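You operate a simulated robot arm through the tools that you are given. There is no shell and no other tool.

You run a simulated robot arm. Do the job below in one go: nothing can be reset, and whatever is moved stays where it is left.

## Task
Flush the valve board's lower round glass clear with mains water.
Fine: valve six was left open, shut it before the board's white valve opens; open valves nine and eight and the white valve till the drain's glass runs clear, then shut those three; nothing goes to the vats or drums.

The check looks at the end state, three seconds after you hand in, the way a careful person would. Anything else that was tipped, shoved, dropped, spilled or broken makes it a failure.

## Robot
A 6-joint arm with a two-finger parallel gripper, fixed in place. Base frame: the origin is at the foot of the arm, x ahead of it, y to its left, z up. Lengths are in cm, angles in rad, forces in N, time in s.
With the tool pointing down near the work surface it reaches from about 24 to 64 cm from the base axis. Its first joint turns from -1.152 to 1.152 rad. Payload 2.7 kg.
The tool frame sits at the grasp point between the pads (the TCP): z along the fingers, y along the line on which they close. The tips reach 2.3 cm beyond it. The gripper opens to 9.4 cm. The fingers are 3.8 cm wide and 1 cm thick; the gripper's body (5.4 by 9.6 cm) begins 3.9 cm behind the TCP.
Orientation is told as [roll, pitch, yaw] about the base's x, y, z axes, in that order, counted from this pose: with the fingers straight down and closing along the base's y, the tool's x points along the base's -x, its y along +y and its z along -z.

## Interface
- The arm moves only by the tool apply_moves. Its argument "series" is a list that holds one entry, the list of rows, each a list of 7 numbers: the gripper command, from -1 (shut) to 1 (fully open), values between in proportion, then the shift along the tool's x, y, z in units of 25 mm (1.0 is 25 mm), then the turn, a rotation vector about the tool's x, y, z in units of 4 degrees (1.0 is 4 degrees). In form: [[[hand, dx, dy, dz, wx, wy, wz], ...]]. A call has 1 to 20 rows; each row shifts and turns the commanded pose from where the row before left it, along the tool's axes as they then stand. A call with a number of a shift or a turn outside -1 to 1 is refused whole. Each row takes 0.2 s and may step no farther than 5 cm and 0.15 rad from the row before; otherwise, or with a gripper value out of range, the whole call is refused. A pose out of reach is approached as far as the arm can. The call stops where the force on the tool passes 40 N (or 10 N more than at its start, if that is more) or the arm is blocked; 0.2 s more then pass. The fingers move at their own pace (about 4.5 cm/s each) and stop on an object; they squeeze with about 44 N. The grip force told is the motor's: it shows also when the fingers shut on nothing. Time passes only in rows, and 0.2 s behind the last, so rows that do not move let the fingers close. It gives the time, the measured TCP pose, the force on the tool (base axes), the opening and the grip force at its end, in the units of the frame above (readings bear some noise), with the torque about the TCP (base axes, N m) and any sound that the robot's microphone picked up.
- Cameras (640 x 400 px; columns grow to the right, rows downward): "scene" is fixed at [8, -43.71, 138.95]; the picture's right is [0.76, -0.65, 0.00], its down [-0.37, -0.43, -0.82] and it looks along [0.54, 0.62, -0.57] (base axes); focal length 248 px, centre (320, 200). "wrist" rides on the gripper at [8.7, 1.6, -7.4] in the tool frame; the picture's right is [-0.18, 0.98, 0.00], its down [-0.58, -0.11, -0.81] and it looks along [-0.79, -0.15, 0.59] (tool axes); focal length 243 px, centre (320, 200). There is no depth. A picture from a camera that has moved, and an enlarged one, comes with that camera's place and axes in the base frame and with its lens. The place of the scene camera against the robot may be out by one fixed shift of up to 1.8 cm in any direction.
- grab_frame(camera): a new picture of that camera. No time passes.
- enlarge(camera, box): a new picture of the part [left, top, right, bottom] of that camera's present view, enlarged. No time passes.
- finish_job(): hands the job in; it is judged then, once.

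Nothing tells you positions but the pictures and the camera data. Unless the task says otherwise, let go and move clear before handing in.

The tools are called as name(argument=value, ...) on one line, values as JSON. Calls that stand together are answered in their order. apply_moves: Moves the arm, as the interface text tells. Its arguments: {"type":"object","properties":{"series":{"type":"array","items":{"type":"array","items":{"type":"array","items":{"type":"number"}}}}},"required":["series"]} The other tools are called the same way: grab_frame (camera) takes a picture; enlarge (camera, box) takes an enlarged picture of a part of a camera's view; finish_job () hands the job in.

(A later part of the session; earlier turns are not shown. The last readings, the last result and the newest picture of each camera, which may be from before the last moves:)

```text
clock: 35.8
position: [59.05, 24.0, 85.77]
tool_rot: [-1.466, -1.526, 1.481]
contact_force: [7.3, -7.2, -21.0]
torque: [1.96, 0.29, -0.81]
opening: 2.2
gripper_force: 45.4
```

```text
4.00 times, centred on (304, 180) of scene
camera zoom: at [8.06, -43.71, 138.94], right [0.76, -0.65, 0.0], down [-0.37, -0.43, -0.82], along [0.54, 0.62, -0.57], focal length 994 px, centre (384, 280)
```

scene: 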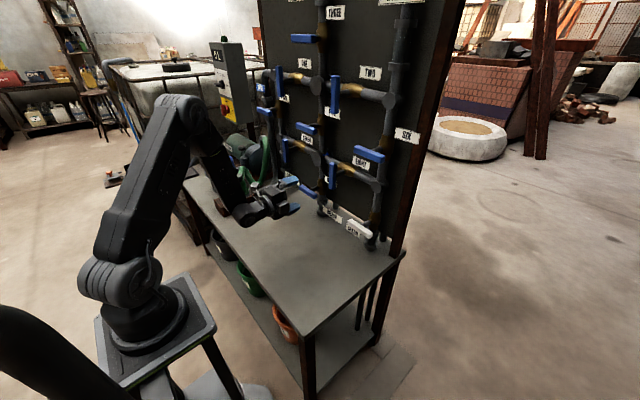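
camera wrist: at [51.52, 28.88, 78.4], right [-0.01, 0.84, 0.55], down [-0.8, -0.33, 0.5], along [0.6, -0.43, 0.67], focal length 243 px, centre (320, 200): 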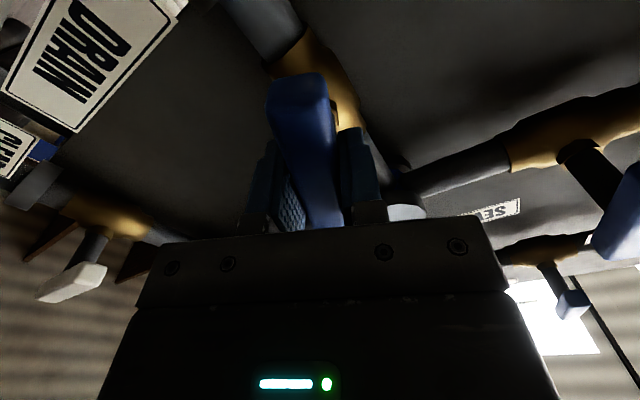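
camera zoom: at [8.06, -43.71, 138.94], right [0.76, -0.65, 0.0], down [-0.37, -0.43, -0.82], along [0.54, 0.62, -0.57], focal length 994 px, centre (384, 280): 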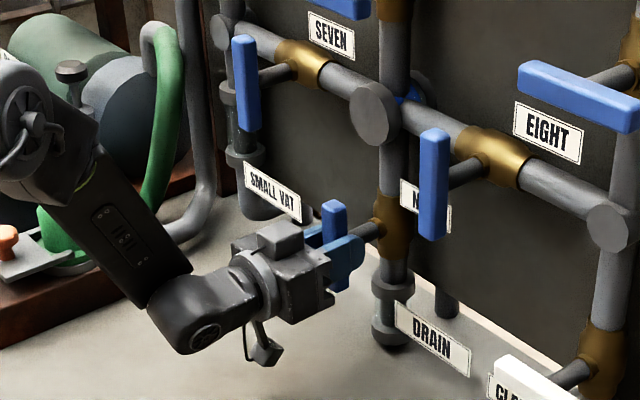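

The stop is reached, so nine is open. I'll ease back, let go and withdraw.

apply_moves(series=[[[-1, 0, 0, 0, 0, 0, 0.7], [1, 0, 0, 0, 0, 0, 0], [1, 0, 0, 0, 0, 0, 0], [1, 0, 0, 0, 0, 0, 0], [1, 0, 0, 0, 0, 0, 0], [1, 0, 0, 0, 0, 0, 0], [1, 0, 0, 0, 0, 0, 0], [1, 0, 0, -1, 0, 0, 0], [1, 0, 0, -1, 0, 0, 0], [1, 0, 0, -1, 0, 0, 0], [1, 0, 0, -1, 0, 0, 0], [1, 0, 0, -1, 0, 0, 0]]])

enlarge(camera="scene", box=[256, 110, 416, 235])

```text
clock: 38.4
position: [46.49, 23.77, 85.96]
tool_rot: [1.038, -1.567, -1.02]
contact_force: [-0.2, -0.2, 0.6]
torque: [-0.03, 0.01, -0.02]
opening: 9.4
gripper_force: 0.1
```

```text
3.20 times, centred on (336, 172) of scene
camera zoom: at [8.0, -43.71, 138.95], right [0.76, -0.65, 0.0], down [-0.37, -0.43, -0.82], along [0.54, 0.62, -0.57], focal length 795 px, centre (269, 288)
```

zoom: 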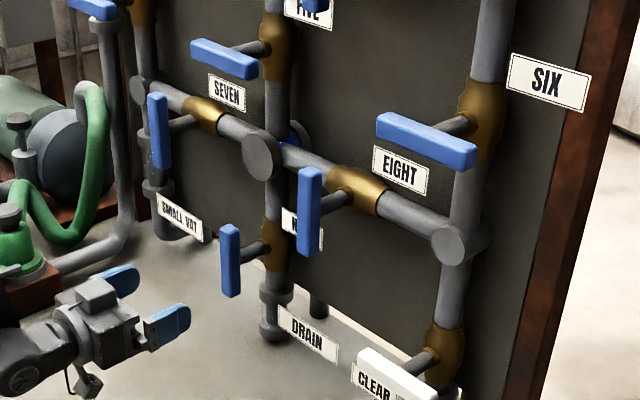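

Nine is vertical and open. Next is eight, a vertical handle at about (58.9, 9.9, 99.0).

apply_moves(series=[[[1, -0.87, -0.925, 0, 0, 0, 0], [1, -0.87, -0.925, 0, 0, 0, 0], [1, -0.87, -0.925, 0, 0, 0, 0], [1, -0.87, -0.925, 0, 0, 0, 0], [1, -0.87, -0.925, 0, 0, 0, 0], [1, -0.87, -0.925, 0, 0, 0, 0], [1, 0, 0, 0, 0, 0, 0], [1, 0, 0, 1, 0, 0, 0], [1, 0, 0, 1, 0, 0, 0], [1, 0, 0, 1, 0, 0, 0], [1, 0, 0, 0.7, 0, 0, 0], [1, 0, 0, 0, 0, 0, 0]]])

grab_frame(camera="wrist")

enlarge(camera="scene", box=[256, 110, 416, 235])

```text
clock: 41.0
position: [56.05, 10.28, 98.99]
tool_rot: [0.809, -1.569, -0.794]
contact_force: [0.5, -0.5, 0.7]
torque: [0.01, 0.0, 0.02]
opening: 9.42
gripper_force: 0.1
```

```text
taken
camera wrist: at [48.55, 11.92, 90.32], right [-0.02, 0.98, 0.19], down [-0.8, -0.12, 0.58], along [0.59, -0.14, 0.79], focal length 243 px, centre (320, 200)
```

wrist: 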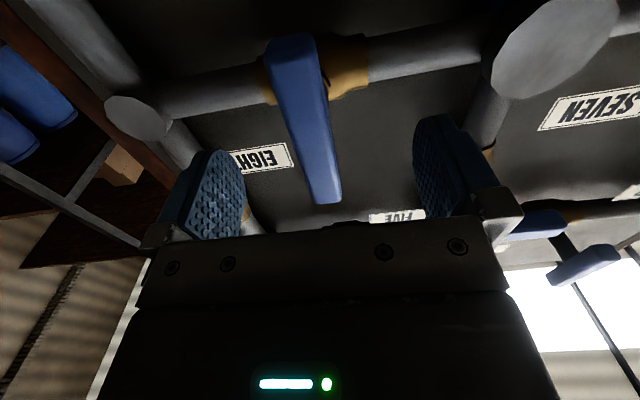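

```text
3.20 times, centred on (336, 172) of scene
camera zoom: at [8.0, -43.71, 138.95], right [0.76, -0.65, 0.0], down [-0.37, -0.43, -0.82], along [0.54, 0.62, -0.57], focal length 795 px, centre (269, 288)
```

zoom: 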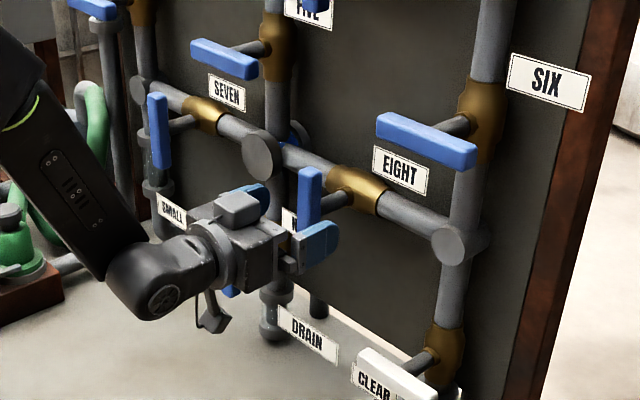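

apply_moves(series=[[[1, 0, -0.09, 0.6, 0, 0, 0], [1, 0, 0, 0.58, 0, 0, 0], [1, 0, 0, 0, 0, 0, 0], [-1, 0, 0, 0, 0, 0, 0], [-1, 0, 0, 0, 0, 0, 0], [-1, 0, 0, 0, 0, 0, 0], [-1, 0, 0, 0, 0, 0, 0], [-1, 0, 0, 0, 0, 0, 0], [-1, 0, 0, 0, 0, 0, 0], [-1, 0, 0, 0, 0, 0, 0]]])

```text
clock: 43.2
position: [59.02, 10.03, 99.01]
tool_rot: [0.952, -1.569, -0.936]
contact_force: [2.1, -1.4, -0.7]
torque: [-0.13, 0.07, -0.88]
opening: 2.1
gripper_force: 44.9
```

Eight's handle is gripped cleanly. I'll turn it anticlockwise to open.

apply_moves(series=[[[-1, 0, 0, 0, 0, 0, -0.5], [-1, 0, 0, 0, 0, 0, -0.5], [-1, 0, 0, 0, 0, 0, -0.5], [-1, 0, 0, 0, 0, 0, -0.5]]])

grab_frame(camera="wrist")

```text
clock: 44.2
position: [58.9, 9.95, 99.02]
tool_rot: [-1.56, -1.43, 1.577]
contact_force: [7.0, 2.5, 0.4]
torque: [0.03, 0.91, -1.07]
opening: 2.12
gripper_force: 44.8
```

```text
taken
camera wrist: at [51.54, 10.35, 90.16], right [-0.02, 1.0, 0.05], down [-0.8, -0.04, 0.59], along [0.59, -0.03, 0.8], focal length 243 px, centre (320, 200)
```

wrist: 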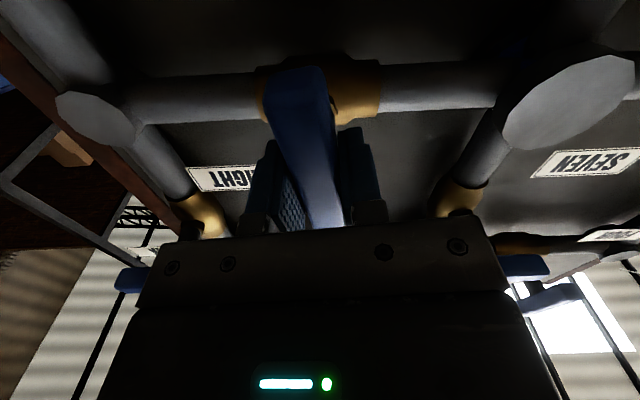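

It turns freely, so I'll carry on opening eight.

apply_moves(series=[[[-1, 0, 0, 0, 0, 0, -1], [-1, 0, 0, 0, 0, 0, -1], [-1, 0, 0, 0, 0, 0, -1], [-1, 0, 0, 0, 0, 0, -1], [-1, 0, 0, 0, 0, 0, -1], [-1, 0, 0, 0, 0, 0, -1], [-1, 0, 0, 0, 0, 0, -1], [-1, 0, 0, 0, 0, 0, -1], [-1, 0, 0, 0, 0, 0, -1], [-1, 0, 0, 0, 0, 0, -1]]])

enlarge(camera="scene", box=[256, 110, 416, 235])

```text
clock: 46.4
position: [59.02, 9.96, 99.12]
tool_rot: [-1.57, -0.734, 1.588]
contact_force: [4.5, 14.5, 2.1]
torque: [0.02, 0.25, -1.37]
opening: 2.1
gripper_force: 44.9
```

```text
3.20 times, centred on (336, 172) of scene
camera zoom: at [8.01, -43.67, 138.96], right [0.76, -0.65, 0.0], down [-0.37, -0.43, -0.82], along [0.54, 0.62, -0.57], focal length 795 px, centre (269, 288)
```

zoom: 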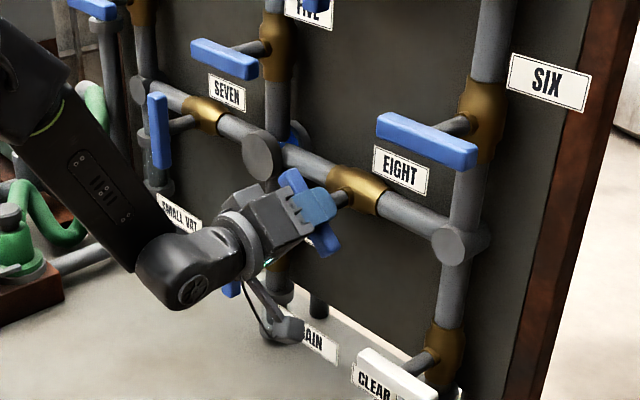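

apply_moves(series=[[[-1, -0.03, 0.03, 0, 0, 0, -1], [-1, 0, 0, 0, 0, 0, -1], [-1, 0, 0, 0, 0, 0, -1], [-1, 0, 0, 0, 0, 0, -1], [-1, 0, 0, 0, 0, 0, -1], [-1, 0, 0, 0, 0, 0, -1], [-1, 0, 0, 0, 0, 0, -1], [-1, 0, 0, 0, 0, 0, -1], [-1, 0, 0, 0, 0, 0, -1], [-1, 0, 0, 0, 0, 0, -1], [-1, 0, 0, 0, 0, 0, -0.5], [-1, 0, 0, 0, 0, 0, 0]]])

grab_frame(camera="wrist")

enlarge(camera="scene", box=[256, 110, 416, 235])

```text
clock: 49.0
position: [59.11, 9.92, 98.99]
tool_rot: [-1.572, -0.004, 1.584]
contact_force: [-0.3, -9.4, 8.2]
torque: [0.0, 0.21, -0.76]
opening: 2.07
gripper_force: 45.2
```

```text
taken
camera wrist: at [51.66, 1.29, 97.35], right [0.0, 0.19, -0.98], down [-0.81, 0.57, 0.11], along [0.58, 0.8, 0.15], focal length 243 px, centre (320, 200)
```

wrist: 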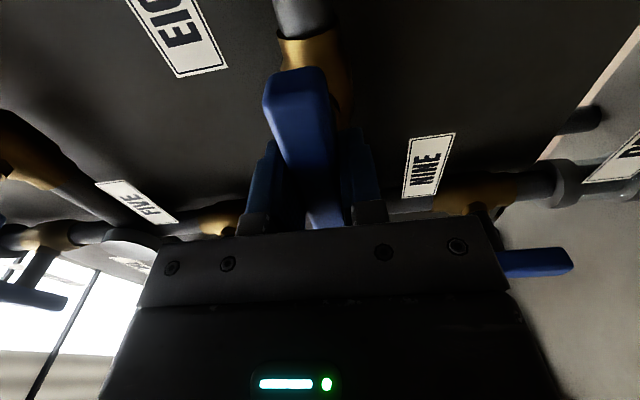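

```text
3.20 times, centred on (336, 172) of scene
camera zoom: at [7.99, -43.74, 138.94], right [0.76, -0.65, 0.0], down [-0.37, -0.43, -0.82], along [0.54, 0.62, -0.57], focal length 795 px, centre (269, 288)
```

zoom: 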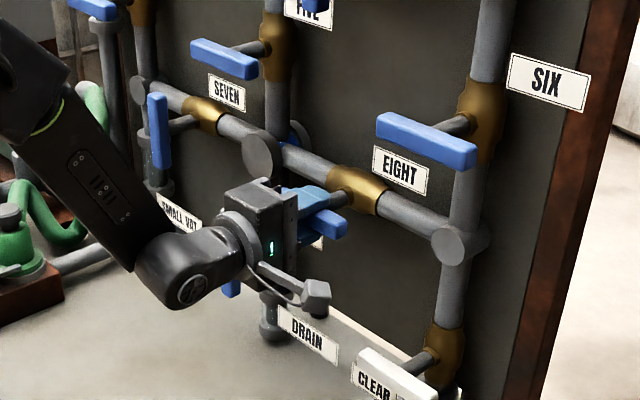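

apply_moves(series=[[[-1, 0, 0, 0, 0, 0, -0.4], [-1, 0, 0, 0, 0, 0, -0.4], [-1, 0, 0, 0, 0, 0, 0]]])

```text
clock: 49.8
position: [58.98, 9.98, 99.02]
tool_rot: [-1.57, 0.05, 1.585]
contact_force: [-1.4, -5.9, 10.8]
torque: [2.1, 0.15, -0.95]
opening: 2.19
gripper_force: 45.0
```

The stop is reached, so eight is open. I'll let go, withdraw and check.

apply_moves(series=[[[-1, 0, 0, 0, 0, 0, 0.7], [1, 0, 0, 0, 0, 0, 0], [1, 0, 0, 0, 0, 0, 0], [1, 0, 0, 0, 0, 0, 0], [1, 0, 0, 0, 0, 0, 0], [1, 0, 0, 0, 0, 0, 0], [1, 0, 0, 0, 0, 0, 0], [1, 0, 0, -1, 0, 0, 0], [1, 0, 0, -1, 0, 0, 0], [1, 0, 0, -1, 0, 0, 0], [1, 0, 0, -1, 0, 0, 0], [1, 0, 0, -1, 0, 0, 0], [1, 0, 0, -0.5, 0, 0, 1], [1, 0, 0, 0, 0, 0, 1], [1, 0, 0, 0, 0, 0, 1], [1, 0, 0, 0, 0, 0, 1], [1, 0, 0, 0, 0, 0, 1], [1, 0, 0, 0, 0, 0, 1], [1, 0, 0, 0, 0, 0, 1], [1, 0, 0, 0, 0, 0, 1]]])

enlarge(camera="scene", box=[256, 110, 416, 235])

```text
clock: 54.0
position: [45.2, 9.91, 98.78]
tool_rot: [-1.569, -0.557, 1.587]
contact_force: [0.2, 0.2, 0.3]
torque: [0.01, -0.02, 0.02]
opening: 9.4
gripper_force: 0.1
```

```text
3.20 times, centred on (336, 172) of scene
camera zoom: at [8.0, -43.71, 138.95], right [0.76, -0.65, 0.0], down [-0.37, -0.43, -0.82], along [0.54, 0.62, -0.57], focal length 795 px, centre (269, 288)
```

zoom: 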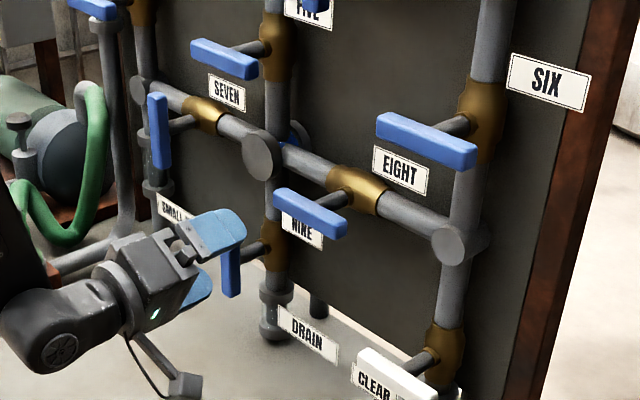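

Eight is horizontal and open, nine is vertical, and the round glass is still blue. I'll roll the hand round in free space to the orientation I used for nine, ready for the white handle.

apply_moves(series=[[[1, 0, 0, 0, 0, 0, 1], [1, 0, 0, 0, 0, 0, 1], [1, 0, 0, 0, 0, 0, 1], [1, 0, 0, 0, 0, 0, 1], [1, 0, 0, 0, 0, 0, 1], [1, 0, 0, 0, 0, 0, 1], [1, 0, 0, 0, 0, 0, 1], [1, 0, 0, 0, 0, 0, 1], [1, 0, 0, 0, 0, 0, 1], [1, 0, 0, 0, 0, 0, 1], [1, 0, 0, 0, 0, 0, 1], [1, 0, 0, 0, 0, 0, 1], [1, 0, 0, 0, 0, 0, 1], [1, 0, 0, 0, 0, 0, 1], [1, 0, 0, 0, 0, 0, 1], [1, 0, 0, 0, 0, 0, 1], [1, 0, 0, 0, 0, 0, 1], [1, 0, 0, 0, 0, 0, 1], [1, 0, 0, 0, 0, 0, 1]]])

apply_moves(series=[[[1, 0, 0, 0, 0, 0, 1], [1, 0, 0, 0, 0, 0, 1], [1, 0, 0, 0, 0, 0, 1], [1, 0, 0, 0, 0, 0, 1], [1, 0, 0, 0, 0, 0, 1], [1, 0, 0, 0, 0, 0, 1], [1, 0, 0, 0, 0, 0, 1], [1, 0, 0, 0, 0, 0, 1], [1, 0, 0, 0, 0, 0, 1], [1, 0, 0, 0, 0, 0, 1], [1, 0, 0, 0, 0, 0, 1], [1, 0, 0, 0, 0, 0, 1], [1, 0, 0, 0, 0, 0, 1], [1, 0, 0, 0, 0, 0, 1], [1, 0, 0, 0, 0, 0, 1], [1, 0, 0, 0, 0, 0, 1], [1, 0, 0, 0, 0, 0, 1], [1, 0, 0, 0, 0, 0, 1]]])

```text
clock: 58.0
position: [45.36, 9.81, 98.99]
tool_rot: [1.567, -1.26, -1.551]
contact_force: [-0.2, 0.2, -0.4]
torque: [0.02, 0.01, 0.01]
opening: 9.4
gripper_force: 0.0
```

```text
clock: 61.8
position: [45.25, 9.93, 98.91]
tool_rot: [1.57, -0.003, -1.554]
contact_force: [0.1, -1.3, -0.5]
torque: [-0.02, 0.0, -0.02]
opening: 9.38
gripper_force: 0.1
```

apply_moves(series=[[[1, -0.945, -0.867, 0, 0, 0, 0], [1, -0.945, -0.867, 0, 0, 0, 0], [1, -0.945, -0.867, 0, 0, 0, 0], [1, -0.945, -0.867, 0, 0, 0, 0], [1, -0.945, -0.867, 0, 0, 0, 0], [1, -0.945, -0.867, 0, 0, 0, 0], [1, 0, 0, 0.5, 0, 0, 0], [1, 0, 0, 0, 0, 0, 0]]])

grab_frame(camera="wrist")

enlarge(camera="scene", box=[256, 110, 416, 235])

```text
clock: 63.6
position: [46.84, -4.24, 86.04]
tool_rot: [1.568, -0.005, -1.557]
contact_force: [0.2, 0.4, -1.0]
torque: [-0.04, 0.03, -0.01]
opening: 9.4
gripper_force: 0.1
```

```text
taken
camera wrist: at [39.15, 4.29, 87.55], right [0.0, -0.18, 0.98], down [-0.8, -0.59, -0.1], along [0.6, -0.78, -0.14], focal length 243 px, centre (320, 200)
```

wrist: 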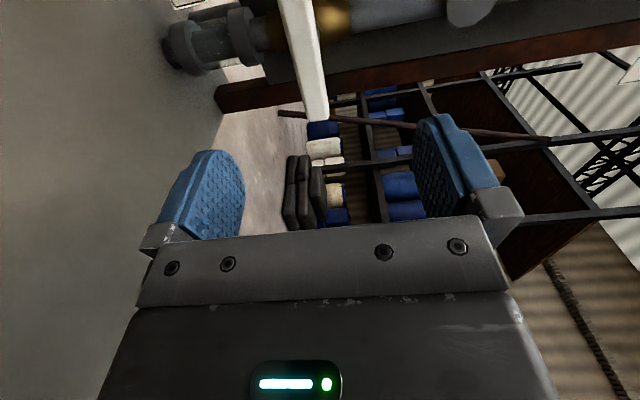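

```text
3.20 times, centred on (336, 172) of scene
camera zoom: at [8.0, -43.71, 138.95], right [0.76, -0.65, 0.0], down [-0.37, -0.43, -0.82], along [0.54, 0.62, -0.57], focal length 795 px, centre (269, 288)
```

zoom: 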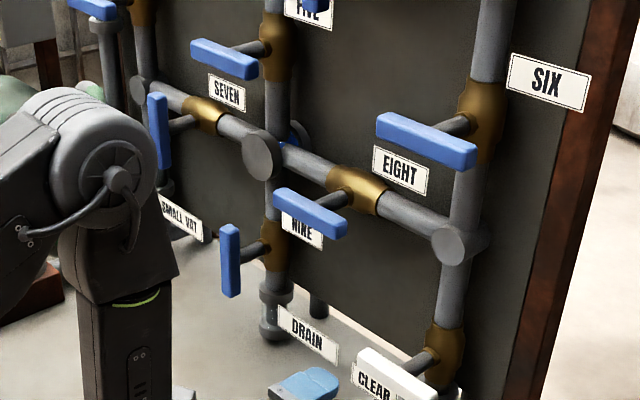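

apply_moves(series=[[[1, 0, -0.12, 1, 0, 0, 0], [1, 0, 0, 1, 0, 0, 0], [1, 0, 0, 1, 0, 0, 0], [1, 0, 0, 0.9, 0, 0, 0], [1, 0, 0, 0, 0, 0, 0]]])

grab_frame(camera="wrist")

grab_frame(camera="scene")

```text
clock: 64.8
position: [56.56, -4.19, 85.96]
tool_rot: [1.569, -0.004, -1.554]
contact_force: [-0.1, 0.2, 0.0]
torque: [-0.01, 0.01, 0.01]
opening: 9.38
gripper_force: 0.1
```

```text
taken
camera wrist: at [48.89, 4.29, 87.46], right [0.0, -0.18, 0.98], down [-0.8, -0.59, -0.1], along [0.6, -0.78, -0.14], focal length 243 px, centre (320, 200)
```

wrist: 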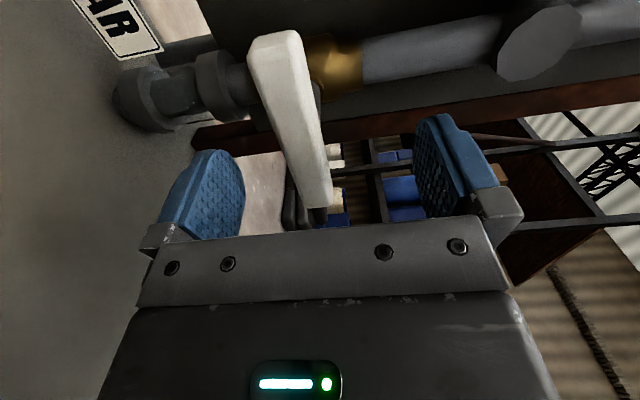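

```text
taken
```

scene: 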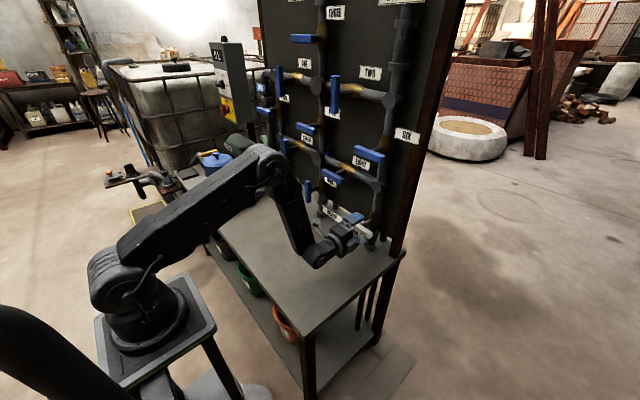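

The white handle sits about 0.9 cm lower than the hand. I'll drop to z = 85.0, advance and grip.

apply_moves(series=[[[1, 0, -0.36, 0, 0, 0, 0], [1, 0, 0, 0.5, 0, 0, 0], [1, 0, 0, 0.47, 0, 0, 0], [1, 0, 0, 0, 0, 0, 0], [-1, 0, 0, 0, 0, 0, 0], [-1, 0, 0, 0, 0, 0, 0], [-1, 0, 0, 0, 0, 0, 0], [-1, 0, 0, 0, 0, 0, 0], [-1, 0, 0, 0, 0, 0, 0], [-1, 0, 0, 0, 0, 0, 0], [-1, 0, 0, 0, 0, 0, 0]]])

grab_frame(camera="wrist")

enlarge(camera="scene", box=[256, 130, 416, 255])

```text
clock: 67.2
position: [58.92, -4.14, 84.83]
tool_rot: [1.575, -0.007, -1.556]
contact_force: [-5.4, -0.3, 17.2]
torque: [0.05, 0.39, -0.02]
opening: 2.09
gripper_force: 45.0
```

```text
taken
camera wrist: at [51.32, 4.41, 86.52], right [0.0, -0.18, 0.98], down [-0.8, -0.59, -0.11], along [0.6, -0.78, -0.14], focal length 243 px, centre (320, 200)
```

wrist: 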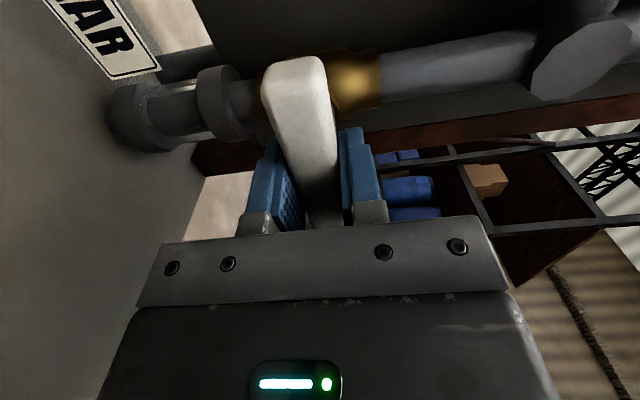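

```text
3.20 times, centred on (336, 192) of scene
camera zoom: at [7.96, -43.7, 138.95], right [0.76, -0.65, 0.0], down [-0.37, -0.43, -0.82], along [0.54, 0.62, -0.57], focal length 795 px, centre (269, 224)
```

zoom: 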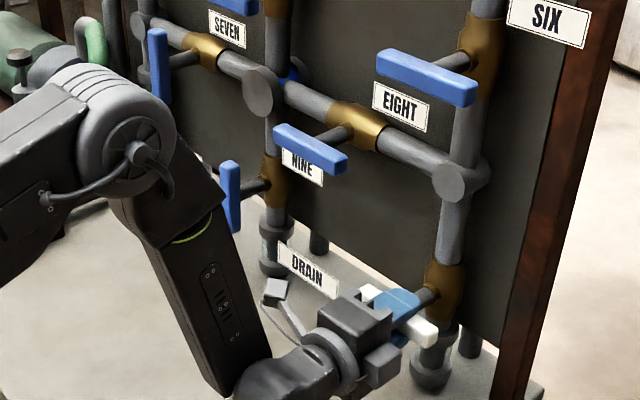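

The white handle is gripped. Six reads shut, and eight and nine open. I'll ease the load and start turning the white valve anticlockwise.

apply_moves(series=[[[-1, 0, 0.06, 0, 0, 0, -0.5], [-1, 0, 0, 0, 0, 0, -0.5], [-1, 0, 0, 0, 0, 0, -0.5], [-1, 0, 0, 0, 0, 0, -0.5]]])

enlarge(camera="scene", box=[256, 130, 416, 255])

```text
clock: 68.2
position: [58.88, -4.22, 84.81]
tool_rot: [1.574, -0.148, -1.555]
contact_force: [7.2, 1.2, 14.3]
torque: [0.01, 0.5, -0.37]
opening: 2.08
gripper_force: 45.0
```

```text
3.20 times, centred on (336, 192) of scene
camera zoom: at [7.99, -43.71, 138.95], right [0.76, -0.65, 0.0], down [-0.37, -0.43, -0.82], along [0.54, 0.62, -0.57], focal length 795 px, centre (269, 224)
```

zoom: 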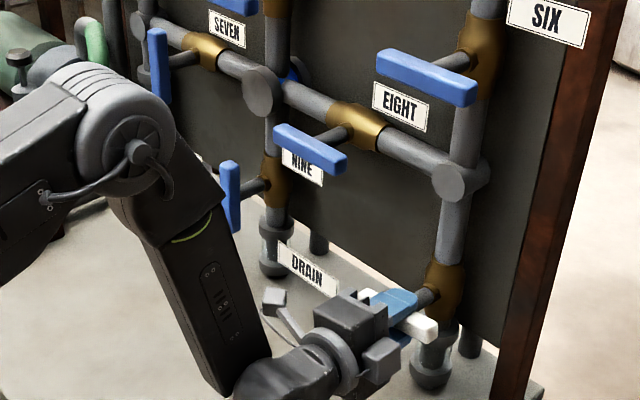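

apply_moves(series=[[[-1, 0, 0.04, 0, 0, 0, -1], [-1, 0, 0, 0, 0, 0, -1], [-1, 0, 0, 0, 0, 0, -1], [-1, 0, 0, 0, 0, 0, -1], [-1, 0, 0, 0, 0, 0, -1], [-1, 0, 0, 0, 0, 0, -1], [-1, 0, 0, 0, 0, 0, -1], [-1, 0, 0, 0, 0, 0, -1], [-1, 0, 0, 0, 0, 0, -1], [-1, 0, 0, 0, 0, 0, -1]]])

enlarge(camera="scene", box=[256, 130, 416, 255])

```text
clock: 70.4
position: [59.06, -4.1, 85.06]
tool_rot: [1.573, -0.845, -1.555]
contact_force: [-3.5, 0.1, 22.9]
torque: [0.03, 1.12, 0.16]
opening: 2.05
gripper_force: 45.2
```

```text
3.20 times, centred on (336, 192) of scene
camera zoom: at [7.96, -43.71, 138.95], right [0.76, -0.65, 0.0], down [-0.37, -0.43, -0.82], along [0.54, 0.62, -0.57], focal length 795 px, centre (269, 224)
```

zoom: 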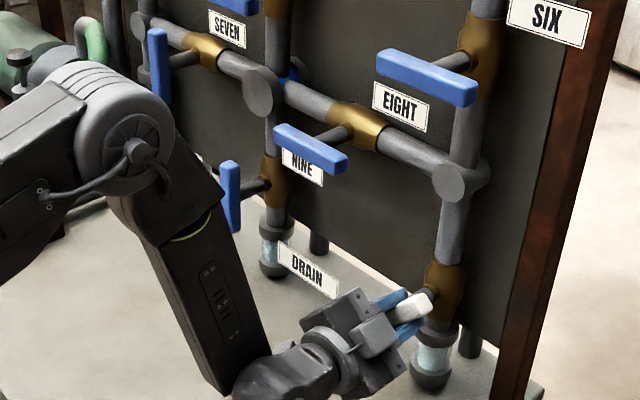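

Water has started, and the glass under the white valve is filling pale. I'll carry on to fully open.

apply_moves(series=[[[-1, -0.03, 0.04, 0, 0, 0, -1], [-1, 0, 0, 0, 0, 0, -1], [-1, 0, 0, 0, 0, 0, -1], [-1, 0, 0, 0, 0, 0, -1], [-1, 0, 0, 0, 0, 0, -1], [-1, 0, 0, 0, 0, 0, -1], [-1, 0, 0, 0, 0, 0, -1], [-1, 0, 0, 0, 0, 0, -1], [-1, 0, 0, 0, 0, 0, -1], [-1, 0, 0, 0, 0, 0, -1], [-1, 0, 0, 0, 0, 0, -0.5]]])

enlarge(camera="scene", box=[256, 130, 416, 255])

enlarge(camera="scene", box=[304, 140, 344, 205])

```text
clock: 72.8
position: [58.93, -3.98, 85.19]
tool_rot: [-1.446, -1.565, 1.462]
contact_force: [-2.0, 16.0, 13.7]
torque: [0.59, 1.36, -0.69]
opening: 2.08
gripper_force: 45.0
```

```text
3.20 times, centred on (336, 192) of scene
camera zoom: at [7.98, -43.67, 138.96], right [0.76, -0.65, 0.0], down [-0.37, -0.43, -0.82], along [0.54, 0.62, -0.57], focal length 795 px, centre (269, 224)
```

zoom: 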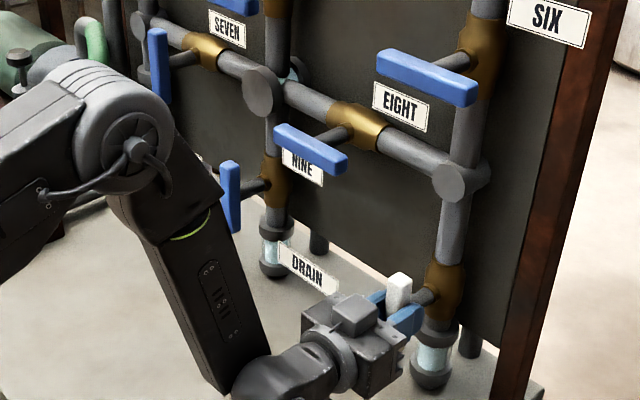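

```text
6.15 times, centred on (324, 172) of scene
camera zoom: at [7.98, -43.67, 138.96], right [0.76, -0.65, 0.0], down [-0.37, -0.43, -0.82], along [0.54, 0.62, -0.57], focal length 1529 px, centre (295, 369)
```

zoom: 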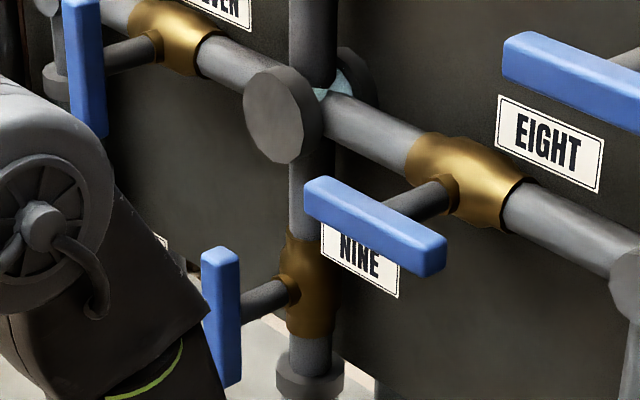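

The round glass has turned from blue to pale, and so has the drain's glass. I'll hold for a few seconds while it flushes, then compare.

apply_moves(series=[[[-1, 0, 0, 0, 0, 0, 0], [-1, 0, 0, 0, 0, 0, 0], [-1, 0, 0, 0, 0, 0, 0], [-1, 0, 0, 0, 0, 0, 0], [-1, 0, 0, 0, 0, 0, 0], [-1, 0, 0, 0, 0, 0, 0], [-1, 0, 0, 0, 0, 0, 0], [-1, 0, 0, 0, 0, 0, 0], [-1, 0, 0, 0, 0, 0, 0], [-1, 0, 0, 0, 0, 0, 0]]])

enlarge(camera="scene", box=[304, 140, 344, 165])

enlarge(camera="scene", box=[304, 180, 376, 225])

enlarge(camera="scene", box=[352, 200, 416, 250])

```text
clock: 75.0
position: [58.85, -4.06, 85.03]
tool_rot: [-1.415, -1.567, 1.432]
contact_force: [-5.1, 19.4, 6.6]
torque: [0.55, -0.59, -0.78]
opening: 2.11
gripper_force: 45.5
```

```text
16.00 times, centred on (324, 152) of scene
camera zoom: at [7.98, -43.66, 138.96], right [0.76, -0.65, 0.0], down [-0.37, -0.43, -0.82], along [0.54, 0.62, -0.57], focal length 3975 px, centre (256, 960)
```

zoom: 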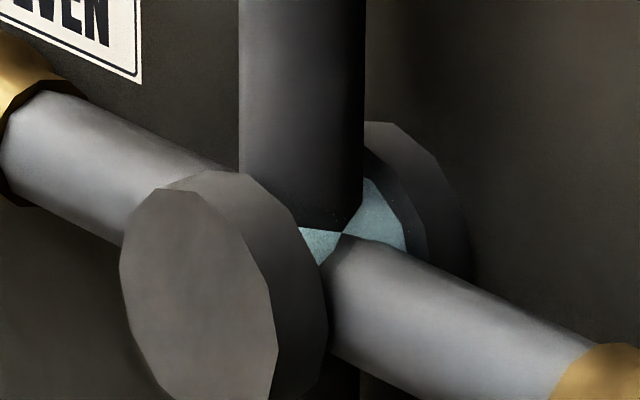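

```text
8.89 times, centred on (340, 202) of scene
camera zoom: at [7.98, -43.66, 138.96], right [0.76, -0.65, 0.0], down [-0.37, -0.43, -0.82], along [0.54, 0.62, -0.57], focal length 2208 px, centre (142, 178)
```

zoom: 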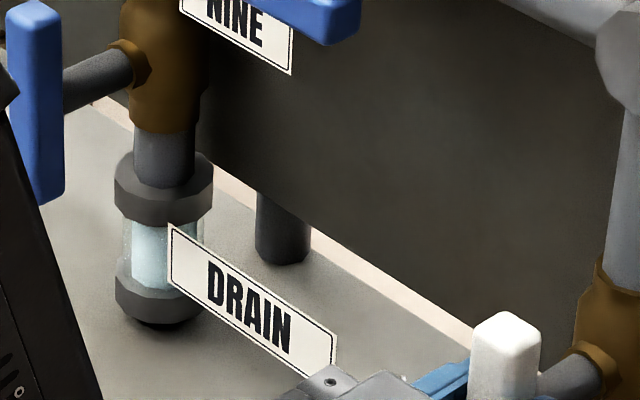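

```text
8.00 times, centred on (384, 225) of scene
camera zoom: at [7.98, -43.66, 138.96], right [0.76, -0.65, 0.0], down [-0.37, -0.43, -0.82], along [0.54, 0.62, -0.57], focal length 1987 px, centre (-192, 0)
```

zoom: 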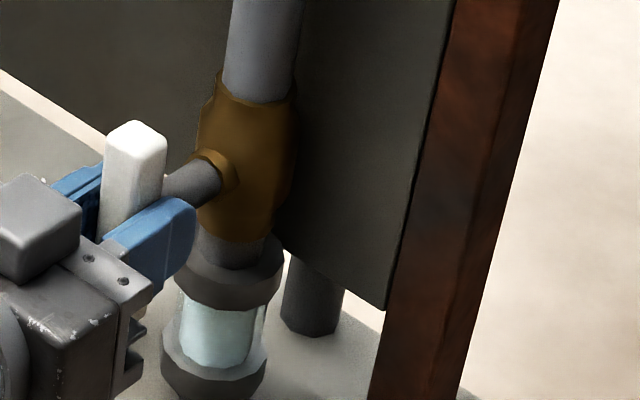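

The drain's glass matches the mains glass, and the round drum is clear water. I'll hold a few seconds more to confirm that it's steady.

apply_moves(series=[[[-1, 0, 0, 0, 0, 0, 0], [-1, 0, 0, 0, 0, 0, 0], [-1, 0, 0, 0, 0, 0, 0], [-1, 0, 0, 0, 0, 0, 0], [-1, 0, 0, 0, 0, 0, 0], [-1, 0, 0, 0, 0, 0, 0], [-1, 0, 0, 0, 0, 0, 0], [-1, 0, 0, 0, 0, 0, 0], [-1, 0, 0, 0, 0, 0, 0], [-1, 0, 0, 0, 0, 0, 0], [-1, 0, 0, 0, 0, 0, 0], [-1, 0, 0, 0, 0, 0, 0], [-1, 0, 0, 0, 0, 0, 0], [-1, 0, 0, 0, 0, 0, 0], [-1, 0, 0, 0, 0, 0, 0]]])

enlarge(camera="scene", box=[304, 140, 344, 165])

enlarge(camera="scene", box=[304, 180, 376, 225])

grab_frame(camera="scene")

```text
clock: 78.2
position: [58.9, -3.92, 85.26]
tool_rot: [-1.414, -1.566, 1.433]
contact_force: [-5.3, 19.1, 6.2]
torque: [0.54, -0.02, -0.76]
opening: 2.1
gripper_force: 44.8
```

```text
16.00 times, centred on (324, 152) of scene
camera zoom: at [7.98, -43.66, 138.96], right [0.76, -0.65, 0.0], down [-0.37, -0.43, -0.82], along [0.54, 0.62, -0.57], focal length 3975 px, centre (256, 960)
```

zoom: 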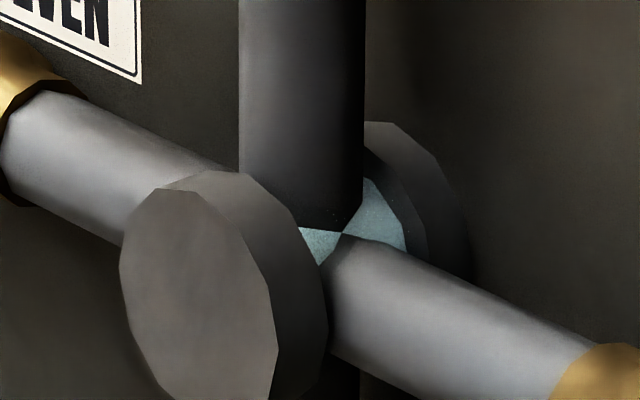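

```text
8.89 times, centred on (340, 202) of scene
camera zoom: at [7.98, -43.66, 138.96], right [0.76, -0.65, 0.0], down [-0.37, -0.43, -0.82], along [0.54, 0.62, -0.57], focal length 2208 px, centre (142, 178)
```

zoom: 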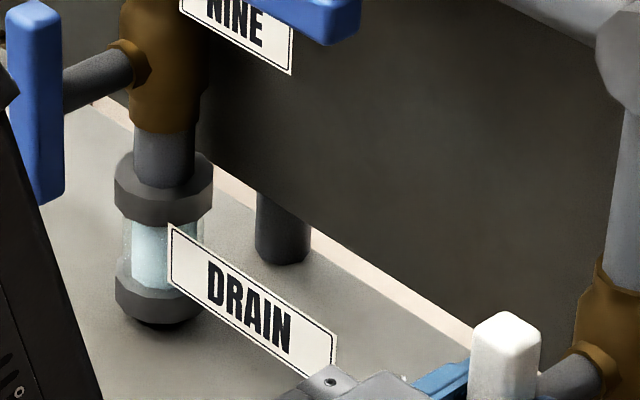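

```text
taken
```

scene: 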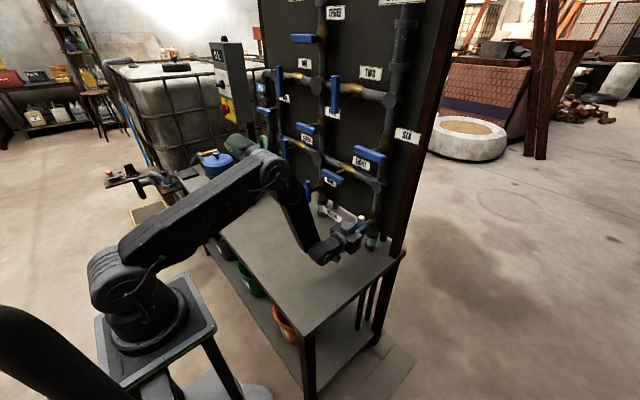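

It is steady and clear. Now I'll shut the white valve by turning it back clockwise.

apply_moves(series=[[[-1, 0, 0.04, 0, 0, 0, 1], [-1, 0, 0, 0, 0, 0, 1], [-1, 0, 0, 0, 0, 0, 1], [-1, 0, 0, 0, 0, 0, 1], [-1, 0, 0, 0, 0, 0, 1], [-1, 0, 0, 0, 0, 0, 1], [-1, 0, 0, 0, 0, 0, 1], [-1, 0, 0, 0, 0, 0, 1], [-1, 0, 0, 0, 0, 0, 1], [-1, 0, 0, 0, 0, 0, 1], [-1, 0, 0, 0, 0, 0, 1], [-1, 0, 0, 0, 0, 0, 1]]])

```text
clock: 80.8
position: [58.96, -4.12, 85.18]
tool_rot: [1.567, -0.737, -1.554]
contact_force: [8.6, -5.6, -9.3]
torque: [-0.05, -0.36, -1.05]
opening: 2.05
gripper_force: 45.1
```

apply_moves(series=[[[-1, 0, 0, 0, 0, 0, 1], [-1, 0, 0, 0, 0, 0, 1], [-1, 0, 0, 0, 0, 0, 1], [-1, 0, 0, 0, 0, 0, 1], [-1, 0, 0, 0, 0, 0, 1], [-1, 0, 0, 0, 0, 0, 1], [-1, 0, 0, 0, 0, 0, 1], [-1, 0, 0, 0, 0, 0, 1], [-1, 0, 0, 0, 0, 0, 1], [-1, 0, 0, 0, 0, 0, 1], [-1, 0, 0, 0, 0, 0, 0.6], [-1, 0, 0, 0, 0, 0, 0]]])

enlarge(camera="scene", box=[256, 130, 416, 255])

```text
clock: 83.2
position: [58.9, -4.24, 85.07]
tool_rot: [1.565, -0.017, -1.559]
contact_force: [13.1, -4.6, -6.8]
torque: [0.03, -0.51, 0.56]
opening: 2.09
gripper_force: 44.7
stopped in row 11: the force on the tool passed its limit at 40 N (the readings are from after the stop); the commanded pose is now the measured one
```

```text
3.20 times, centred on (336, 192) of scene
camera zoom: at [8.05, -43.72, 138.94], right [0.76, -0.65, 0.0], down [-0.37, -0.43, -0.82], along [0.54, 0.62, -0.57], focal length 795 px, centre (269, 224)
```

zoom: 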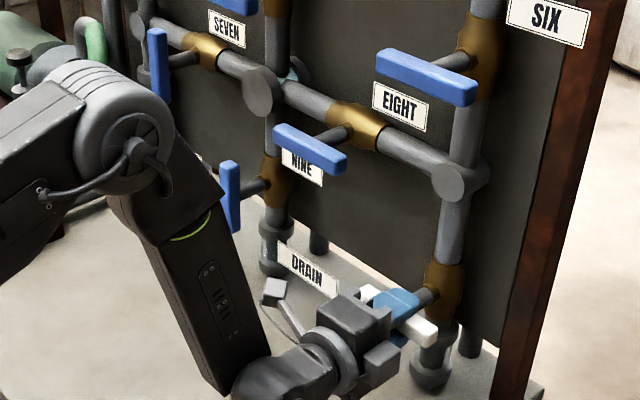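

The white valve is almost shut, about 1° off, and a brief force peak stopped the call. I'll finish gently to the stop.

apply_moves(series=[[[-1, 0, 0, 0.02, 0, 0, 0.3], [-1, 0, 0, 0, 0, 0, 0.3], [-1, 0, 0, 0, 0, 0, 0.3], [-1, 0, 0, 0, 0, 0, 0]]])

```text
clock: 84.2
position: [58.79, -4.19, 85.03]
tool_rot: [1.561, 0.043, -1.559]
contact_force: [17.0, -6.7, -12.4]
torque: [-2.1, -0.47, -0.05]
opening: 2.16
gripper_force: 45.3
```

The white valve is at its stop and shut. I'll let go, withdraw and roll the hand to -90° for eight, which closes clockwise back to vertical.

apply_moves(series=[[[-1, 0, 0, 0, 0, 0, -0.7], [1, 0, 0, 0, 0, 0, 0], [1, 0, 0, 0, 0, 0, 0], [1, 0, 0, 0, 0, 0, 0], [1, 0, 0, 0, 0, 0, 0], [1, 0, 0, 0, 0, 0, 0], [1, 0, 0, 0, 0, 0, 0], [1, 0, 0, -1, 0, 0, 0], [1, 0, 0, -1, 0, 0, 0], [1, 0, 0, -1, 0, 0, 0], [1, 0, 0, -1, 0, 0, 0], [1, 0, 0, -1, 0, 0, 0]]])

enlarge(camera="scene", box=[256, 130, 416, 255])

enlarge(camera="scene", box=[304, 140, 344, 165])

```text
clock: 86.8
position: [46.15, -4.29, 85.26]
tool_rot: [1.565, -0.003, -1.556]
contact_force: [0.2, 0.1, -0.4]
torque: [0.01, -0.02, 0.0]
opening: 9.38
gripper_force: 0.0
```

```text
3.20 times, centred on (336, 192) of scene
camera zoom: at [8.0, -43.71, 138.95], right [0.76, -0.65, 0.0], down [-0.37, -0.43, -0.82], along [0.54, 0.62, -0.57], focal length 795 px, centre (269, 224)
```

zoom: 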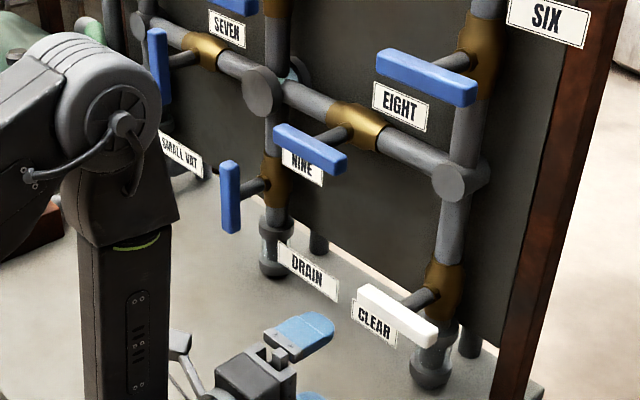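

```text
16.00 times, centred on (324, 152) of scene
camera zoom: at [8.0, -43.71, 138.95], right [0.76, -0.65, 0.0], down [-0.37, -0.43, -0.82], along [0.54, 0.62, -0.57], focal length 3975 px, centre (256, 960)
```

zoom: 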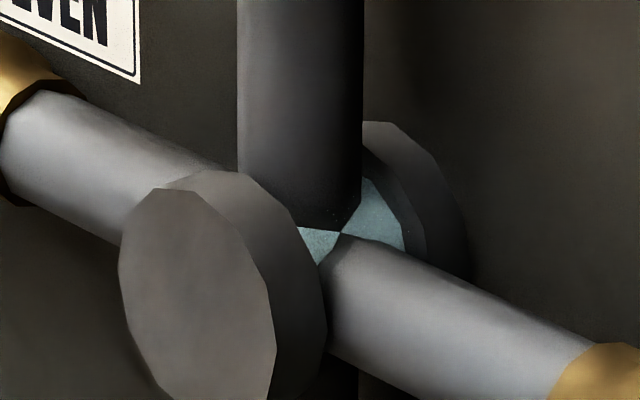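

White is back to horizontal and shut. I'll move in front of eight and roll the hand.

apply_moves(series=[[[1, 0.95, 0.917, 0, 0, 0, 0], [1, 0.95, 0.917, 0, 0, 0, 0], [1, 0.95, 0.917, 0, 0, 0, 0], [1, 0.95, 0.917, 0, 0, 0, 0], [1, 0.95, 0.917, 0, 0, 0, 0], [1, 0.95, 0.917, 0, 0, 0, 0], [1, 0, 0, 0, 0, 0, -1], [1, 0, 0, 0, 0, 0, -1], [1, 0, 0, 0, 0, 0, -1], [1, 0, 0, 0, 0, 0, -1], [1, 0, 0, 0, 0, 0, -1], [1, 0, 0, 0, 0, 0, -1], [1, 0, 0, 0, 0, 0, -1], [1, 0, 0, 0, 0, 0, -1], [1, 0, 0, 0, 0, 0, -1]]])

apply_moves(series=[[[1, 0, 0, 0, 0, 0, -1], [1, 0, 0, 0, 0, 0, -1], [1, 0, 0, 0, 0, 0, -1], [1, 0, 0, 0, 0, 0, -1], [1, 0, 0, 0, 0, 0, -1], [1, 0, 0, 0, 0, 0, -1], [1, 0, 0, 0, 0, 0, -1], [1, 0, 0, 0, 0, 0, -1], [1, 0, 0, 0, 0, 0, -1], [1, 0, 0, 0, 0, 0, -1], [1, 0, 0, 0, 0, 0, -1], [1, 0, 0, 0, 0, 0, -1], [1, 0, 0, 0, 0, 0, -1], [1, 0, 0, 0, 0, 0, -1], [1, 0, 0, 0, 0, 0, -1], [1, 0, 0, 0, 0, 0, -1], [1, 0, 0, 0, 0, 0, -1], [1, 0, 0, 0, 0, 0, -1]]])

apply_moves(series=[[[1, 0, 0, 0, 0, 0, -1], [1, 0, 0, 0, 0, 0, -1], [1, 0, 0, 0, 0, 0, -1], [1, 0, 0, 0, 0, 0, -1], [1, 0, 0, 0, 0, 0, -1], [1, 0, 0, 0, 0, 0, -1], [1, 0, 0, 0, 0, 0, -1], [1, 0, 0, 0, 0, 0, -1], [1, 0, 0, 0, 0, 0, -1], [1, 0, 0, 0, 0, 0, -1], [1, 0, 0, 0, 0, 0, -1], [1, 0, 0, 0, 0, 0, -1], [1, 0, 0, 0, 0, 0, -1], [1, 0, 0, 0, 0, 0, -1], [1, 0, 0, 0, 0, 0, -1], [1, 0, 0, 0, 0, 0, -1], [1, 0, 0, 0, 0, 0, -1], [1, 0, 0, 0, 0, 0, -1], [1, 0, 0, 0, 0, 0, 0]]])

grab_frame(camera="wrist")

```text
clock: 90.0
position: [46.33, 10.04, 98.85]
tool_rot: [1.562, -0.635, -1.553]
contact_force: [0.0, 1.0, 0.1]
torque: [0.01, -0.01, 0.02]
opening: 9.41
gripper_force: 0.0
```

```text
clock: 93.8
position: [46.31, 10.07, 98.89]
tool_rot: [-1.551, -1.251, 1.563]
contact_force: [-0.8, 0.7, -0.6]
torque: [0.01, -0.03, -0.02]
opening: 9.4
gripper_force: 0.0
```

```text
clock: 97.8
position: [46.37, 9.86, 98.72]
tool_rot: [-1.563, 0.006, 1.585]
contact_force: [-0.3, 0.9, 0.3]
torque: [-0.03, 0.03, -0.04]
opening: 9.39
gripper_force: 0.0
```

```text
taken
camera wrist: at [38.95, 1.29, 97.29], right [-0.01, 0.18, -0.98], down [-0.81, 0.57, 0.11], along [0.58, 0.8, 0.14], focal length 243 px, centre (320, 200)
```

wrist: 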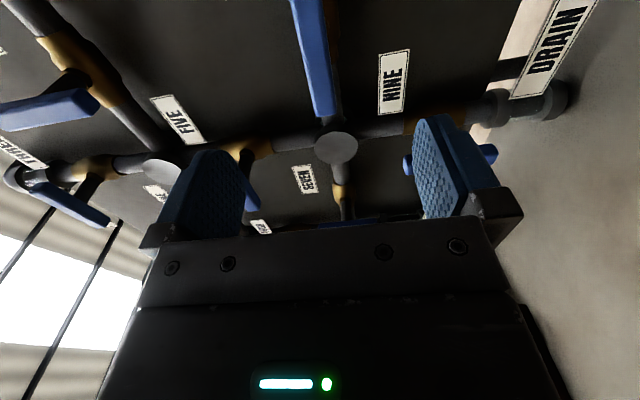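

apply_moves(series=[[[1, -0.04, -0.1, 1, 0, 0, 0], [1, 0, 0, 1, 0, 0, 0], [1, 0, 0, 1, 0, 0, 0], [1, 0, 0, 1, 0, 0, 0], [1, 0, 0, 0, 0, 0, 0]]])

grab_frame(camera="wrist")

```text
clock: 99.0
position: [56.44, 10.25, 99.07]
tool_rot: [-1.564, 0.005, 1.585]
contact_force: [-0.7, -0.5, 0.3]
torque: [0.03, -0.02, 0.01]
opening: 9.43
gripper_force: 0.0
```

```text
taken
camera wrist: at [49.01, 1.57, 97.49], right [-0.01, 0.18, -0.98], down [-0.81, 0.57, 0.11], along [0.58, 0.8, 0.14], focal length 243 px, centre (320, 200)
```

wrist: 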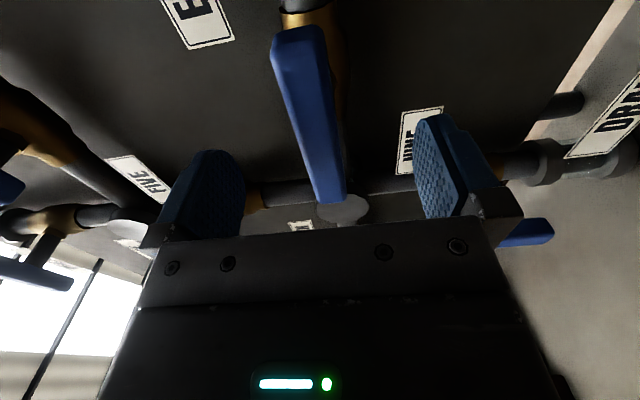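

apply_moves(series=[[[1, 0.11, 0, 0.5, 0, 0, 0], [1, 0, 0, 0.5, 0, 0, 0], [1, 0, 0, 0, 0, 0, 0], [-1, 0, 0, 0, 0, 0, 0], [-1, 0, 0, 0, 0, 0, 0], [-1, 0, 0, 0, 0, 0, 0], [-1, 0, 0, 0, 0, 0, 0], [-1, 0, 0, 0, 0, 0, 0], [-1, 0, 0, 0, 0, 0, 0], [-1, 0, 0, 0, 0, 0, 0]]])

```text
clock: 101.2
position: [58.66, 9.9, 99.11]
tool_rot: [-1.564, 0.003, 1.582]
contact_force: [1.5, -0.1, -4.0]
torque: [0.36, -0.62, 0.16]
opening: 2.1
gripper_force: 45.5
```

Eight is gripped cleanly. I'll turn it clockwise to shut it.

apply_moves(series=[[[-1, 0, 0, 0, 0, 0, 1], [-1, 0, 0, 0, 0, 0, 1], [-1, 0, 0, 0, 0, 0, 1], [-1, 0, 0, 0, 0, 0, 1], [-1, 0, 0, 0, 0, 0, 1], [-1, 0, 0, 0, 0, 0, 1], [-1, 0, 0, 0, 0, 0, 1], [-1, 0, 0, 0, 0, 0, 1], [-1, 0, 0, 0, 0, 0, 1], [-1, 0, 0, 0, 0, 0, 1], [-1, 0, 0, 0, 0, 0, 1]]])

```text
clock: 103.5
position: [58.67, 10.02, 99.02]
tool_rot: [-1.563, -0.767, 1.578]
contact_force: [-9.3, 0.7, -1.6]
torque: [-0.01, -1.52, 0.07]
opening: 2.12
gripper_force: 45.2
```

apply_moves(series=[[[-1, 0, 0, 0, 0, 0, 1], [-1, 0, 0, 0, 0, 0, 1], [-1, 0, 0, 0, 0, 0, 1], [-1, 0, 0, 0, 0, 0, 1], [-1, 0, 0, 0, 0, 0, 1], [-1, 0, 0, 0, 0, 0, 1], [-1, 0, 0, 0, 0, 0, 1], [-1, 0, 0, 0, 0, 0, 1], [-1, 0, 0, 0, 0, 0, 1], [-1, 0, 0, 0, 0, 0, 1], [-1, 0, 0, 0, 0, 0, 1], [-1, 0, 0, 0, 0, 0, 0.8], [-1, 0, 0, 0, 0, 0, 0]]])

enlarge(camera="scene", box=[256, 110, 416, 235])

```text
clock: 106.3
position: [58.81, 9.88, 99.03]
tool_rot: [1.152, -1.554, -1.137]
contact_force: [-9.5, -0.5, 0.5]
torque: [-1.32, -1.08, -0.44]
opening: 2.1
gripper_force: 45.8
```

```text
3.20 times, centred on (336, 172) of scene
camera zoom: at [7.97, -43.71, 138.95], right [0.76, -0.65, 0.0], down [-0.37, -0.43, -0.82], along [0.54, 0.62, -0.57], focal length 795 px, centre (269, 288)
```

zoom: 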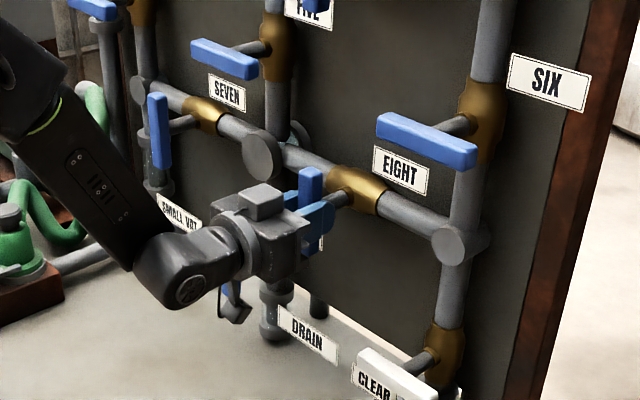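

apply_moves(series=[[[-1, 0, 0, 0, 0, 0, 0.35], [-1, 0, 0, 0, 0, 0, 0]]])

```text
clock: 107.0
position: [58.75, 10.03, 98.94]
tool_rot: [1.398, -1.533, -1.384]
contact_force: [-8.1, -1.1, 3.7]
torque: [-2.07, 0.03, -0.65]
opening: 2.18
gripper_force: 45.0
```

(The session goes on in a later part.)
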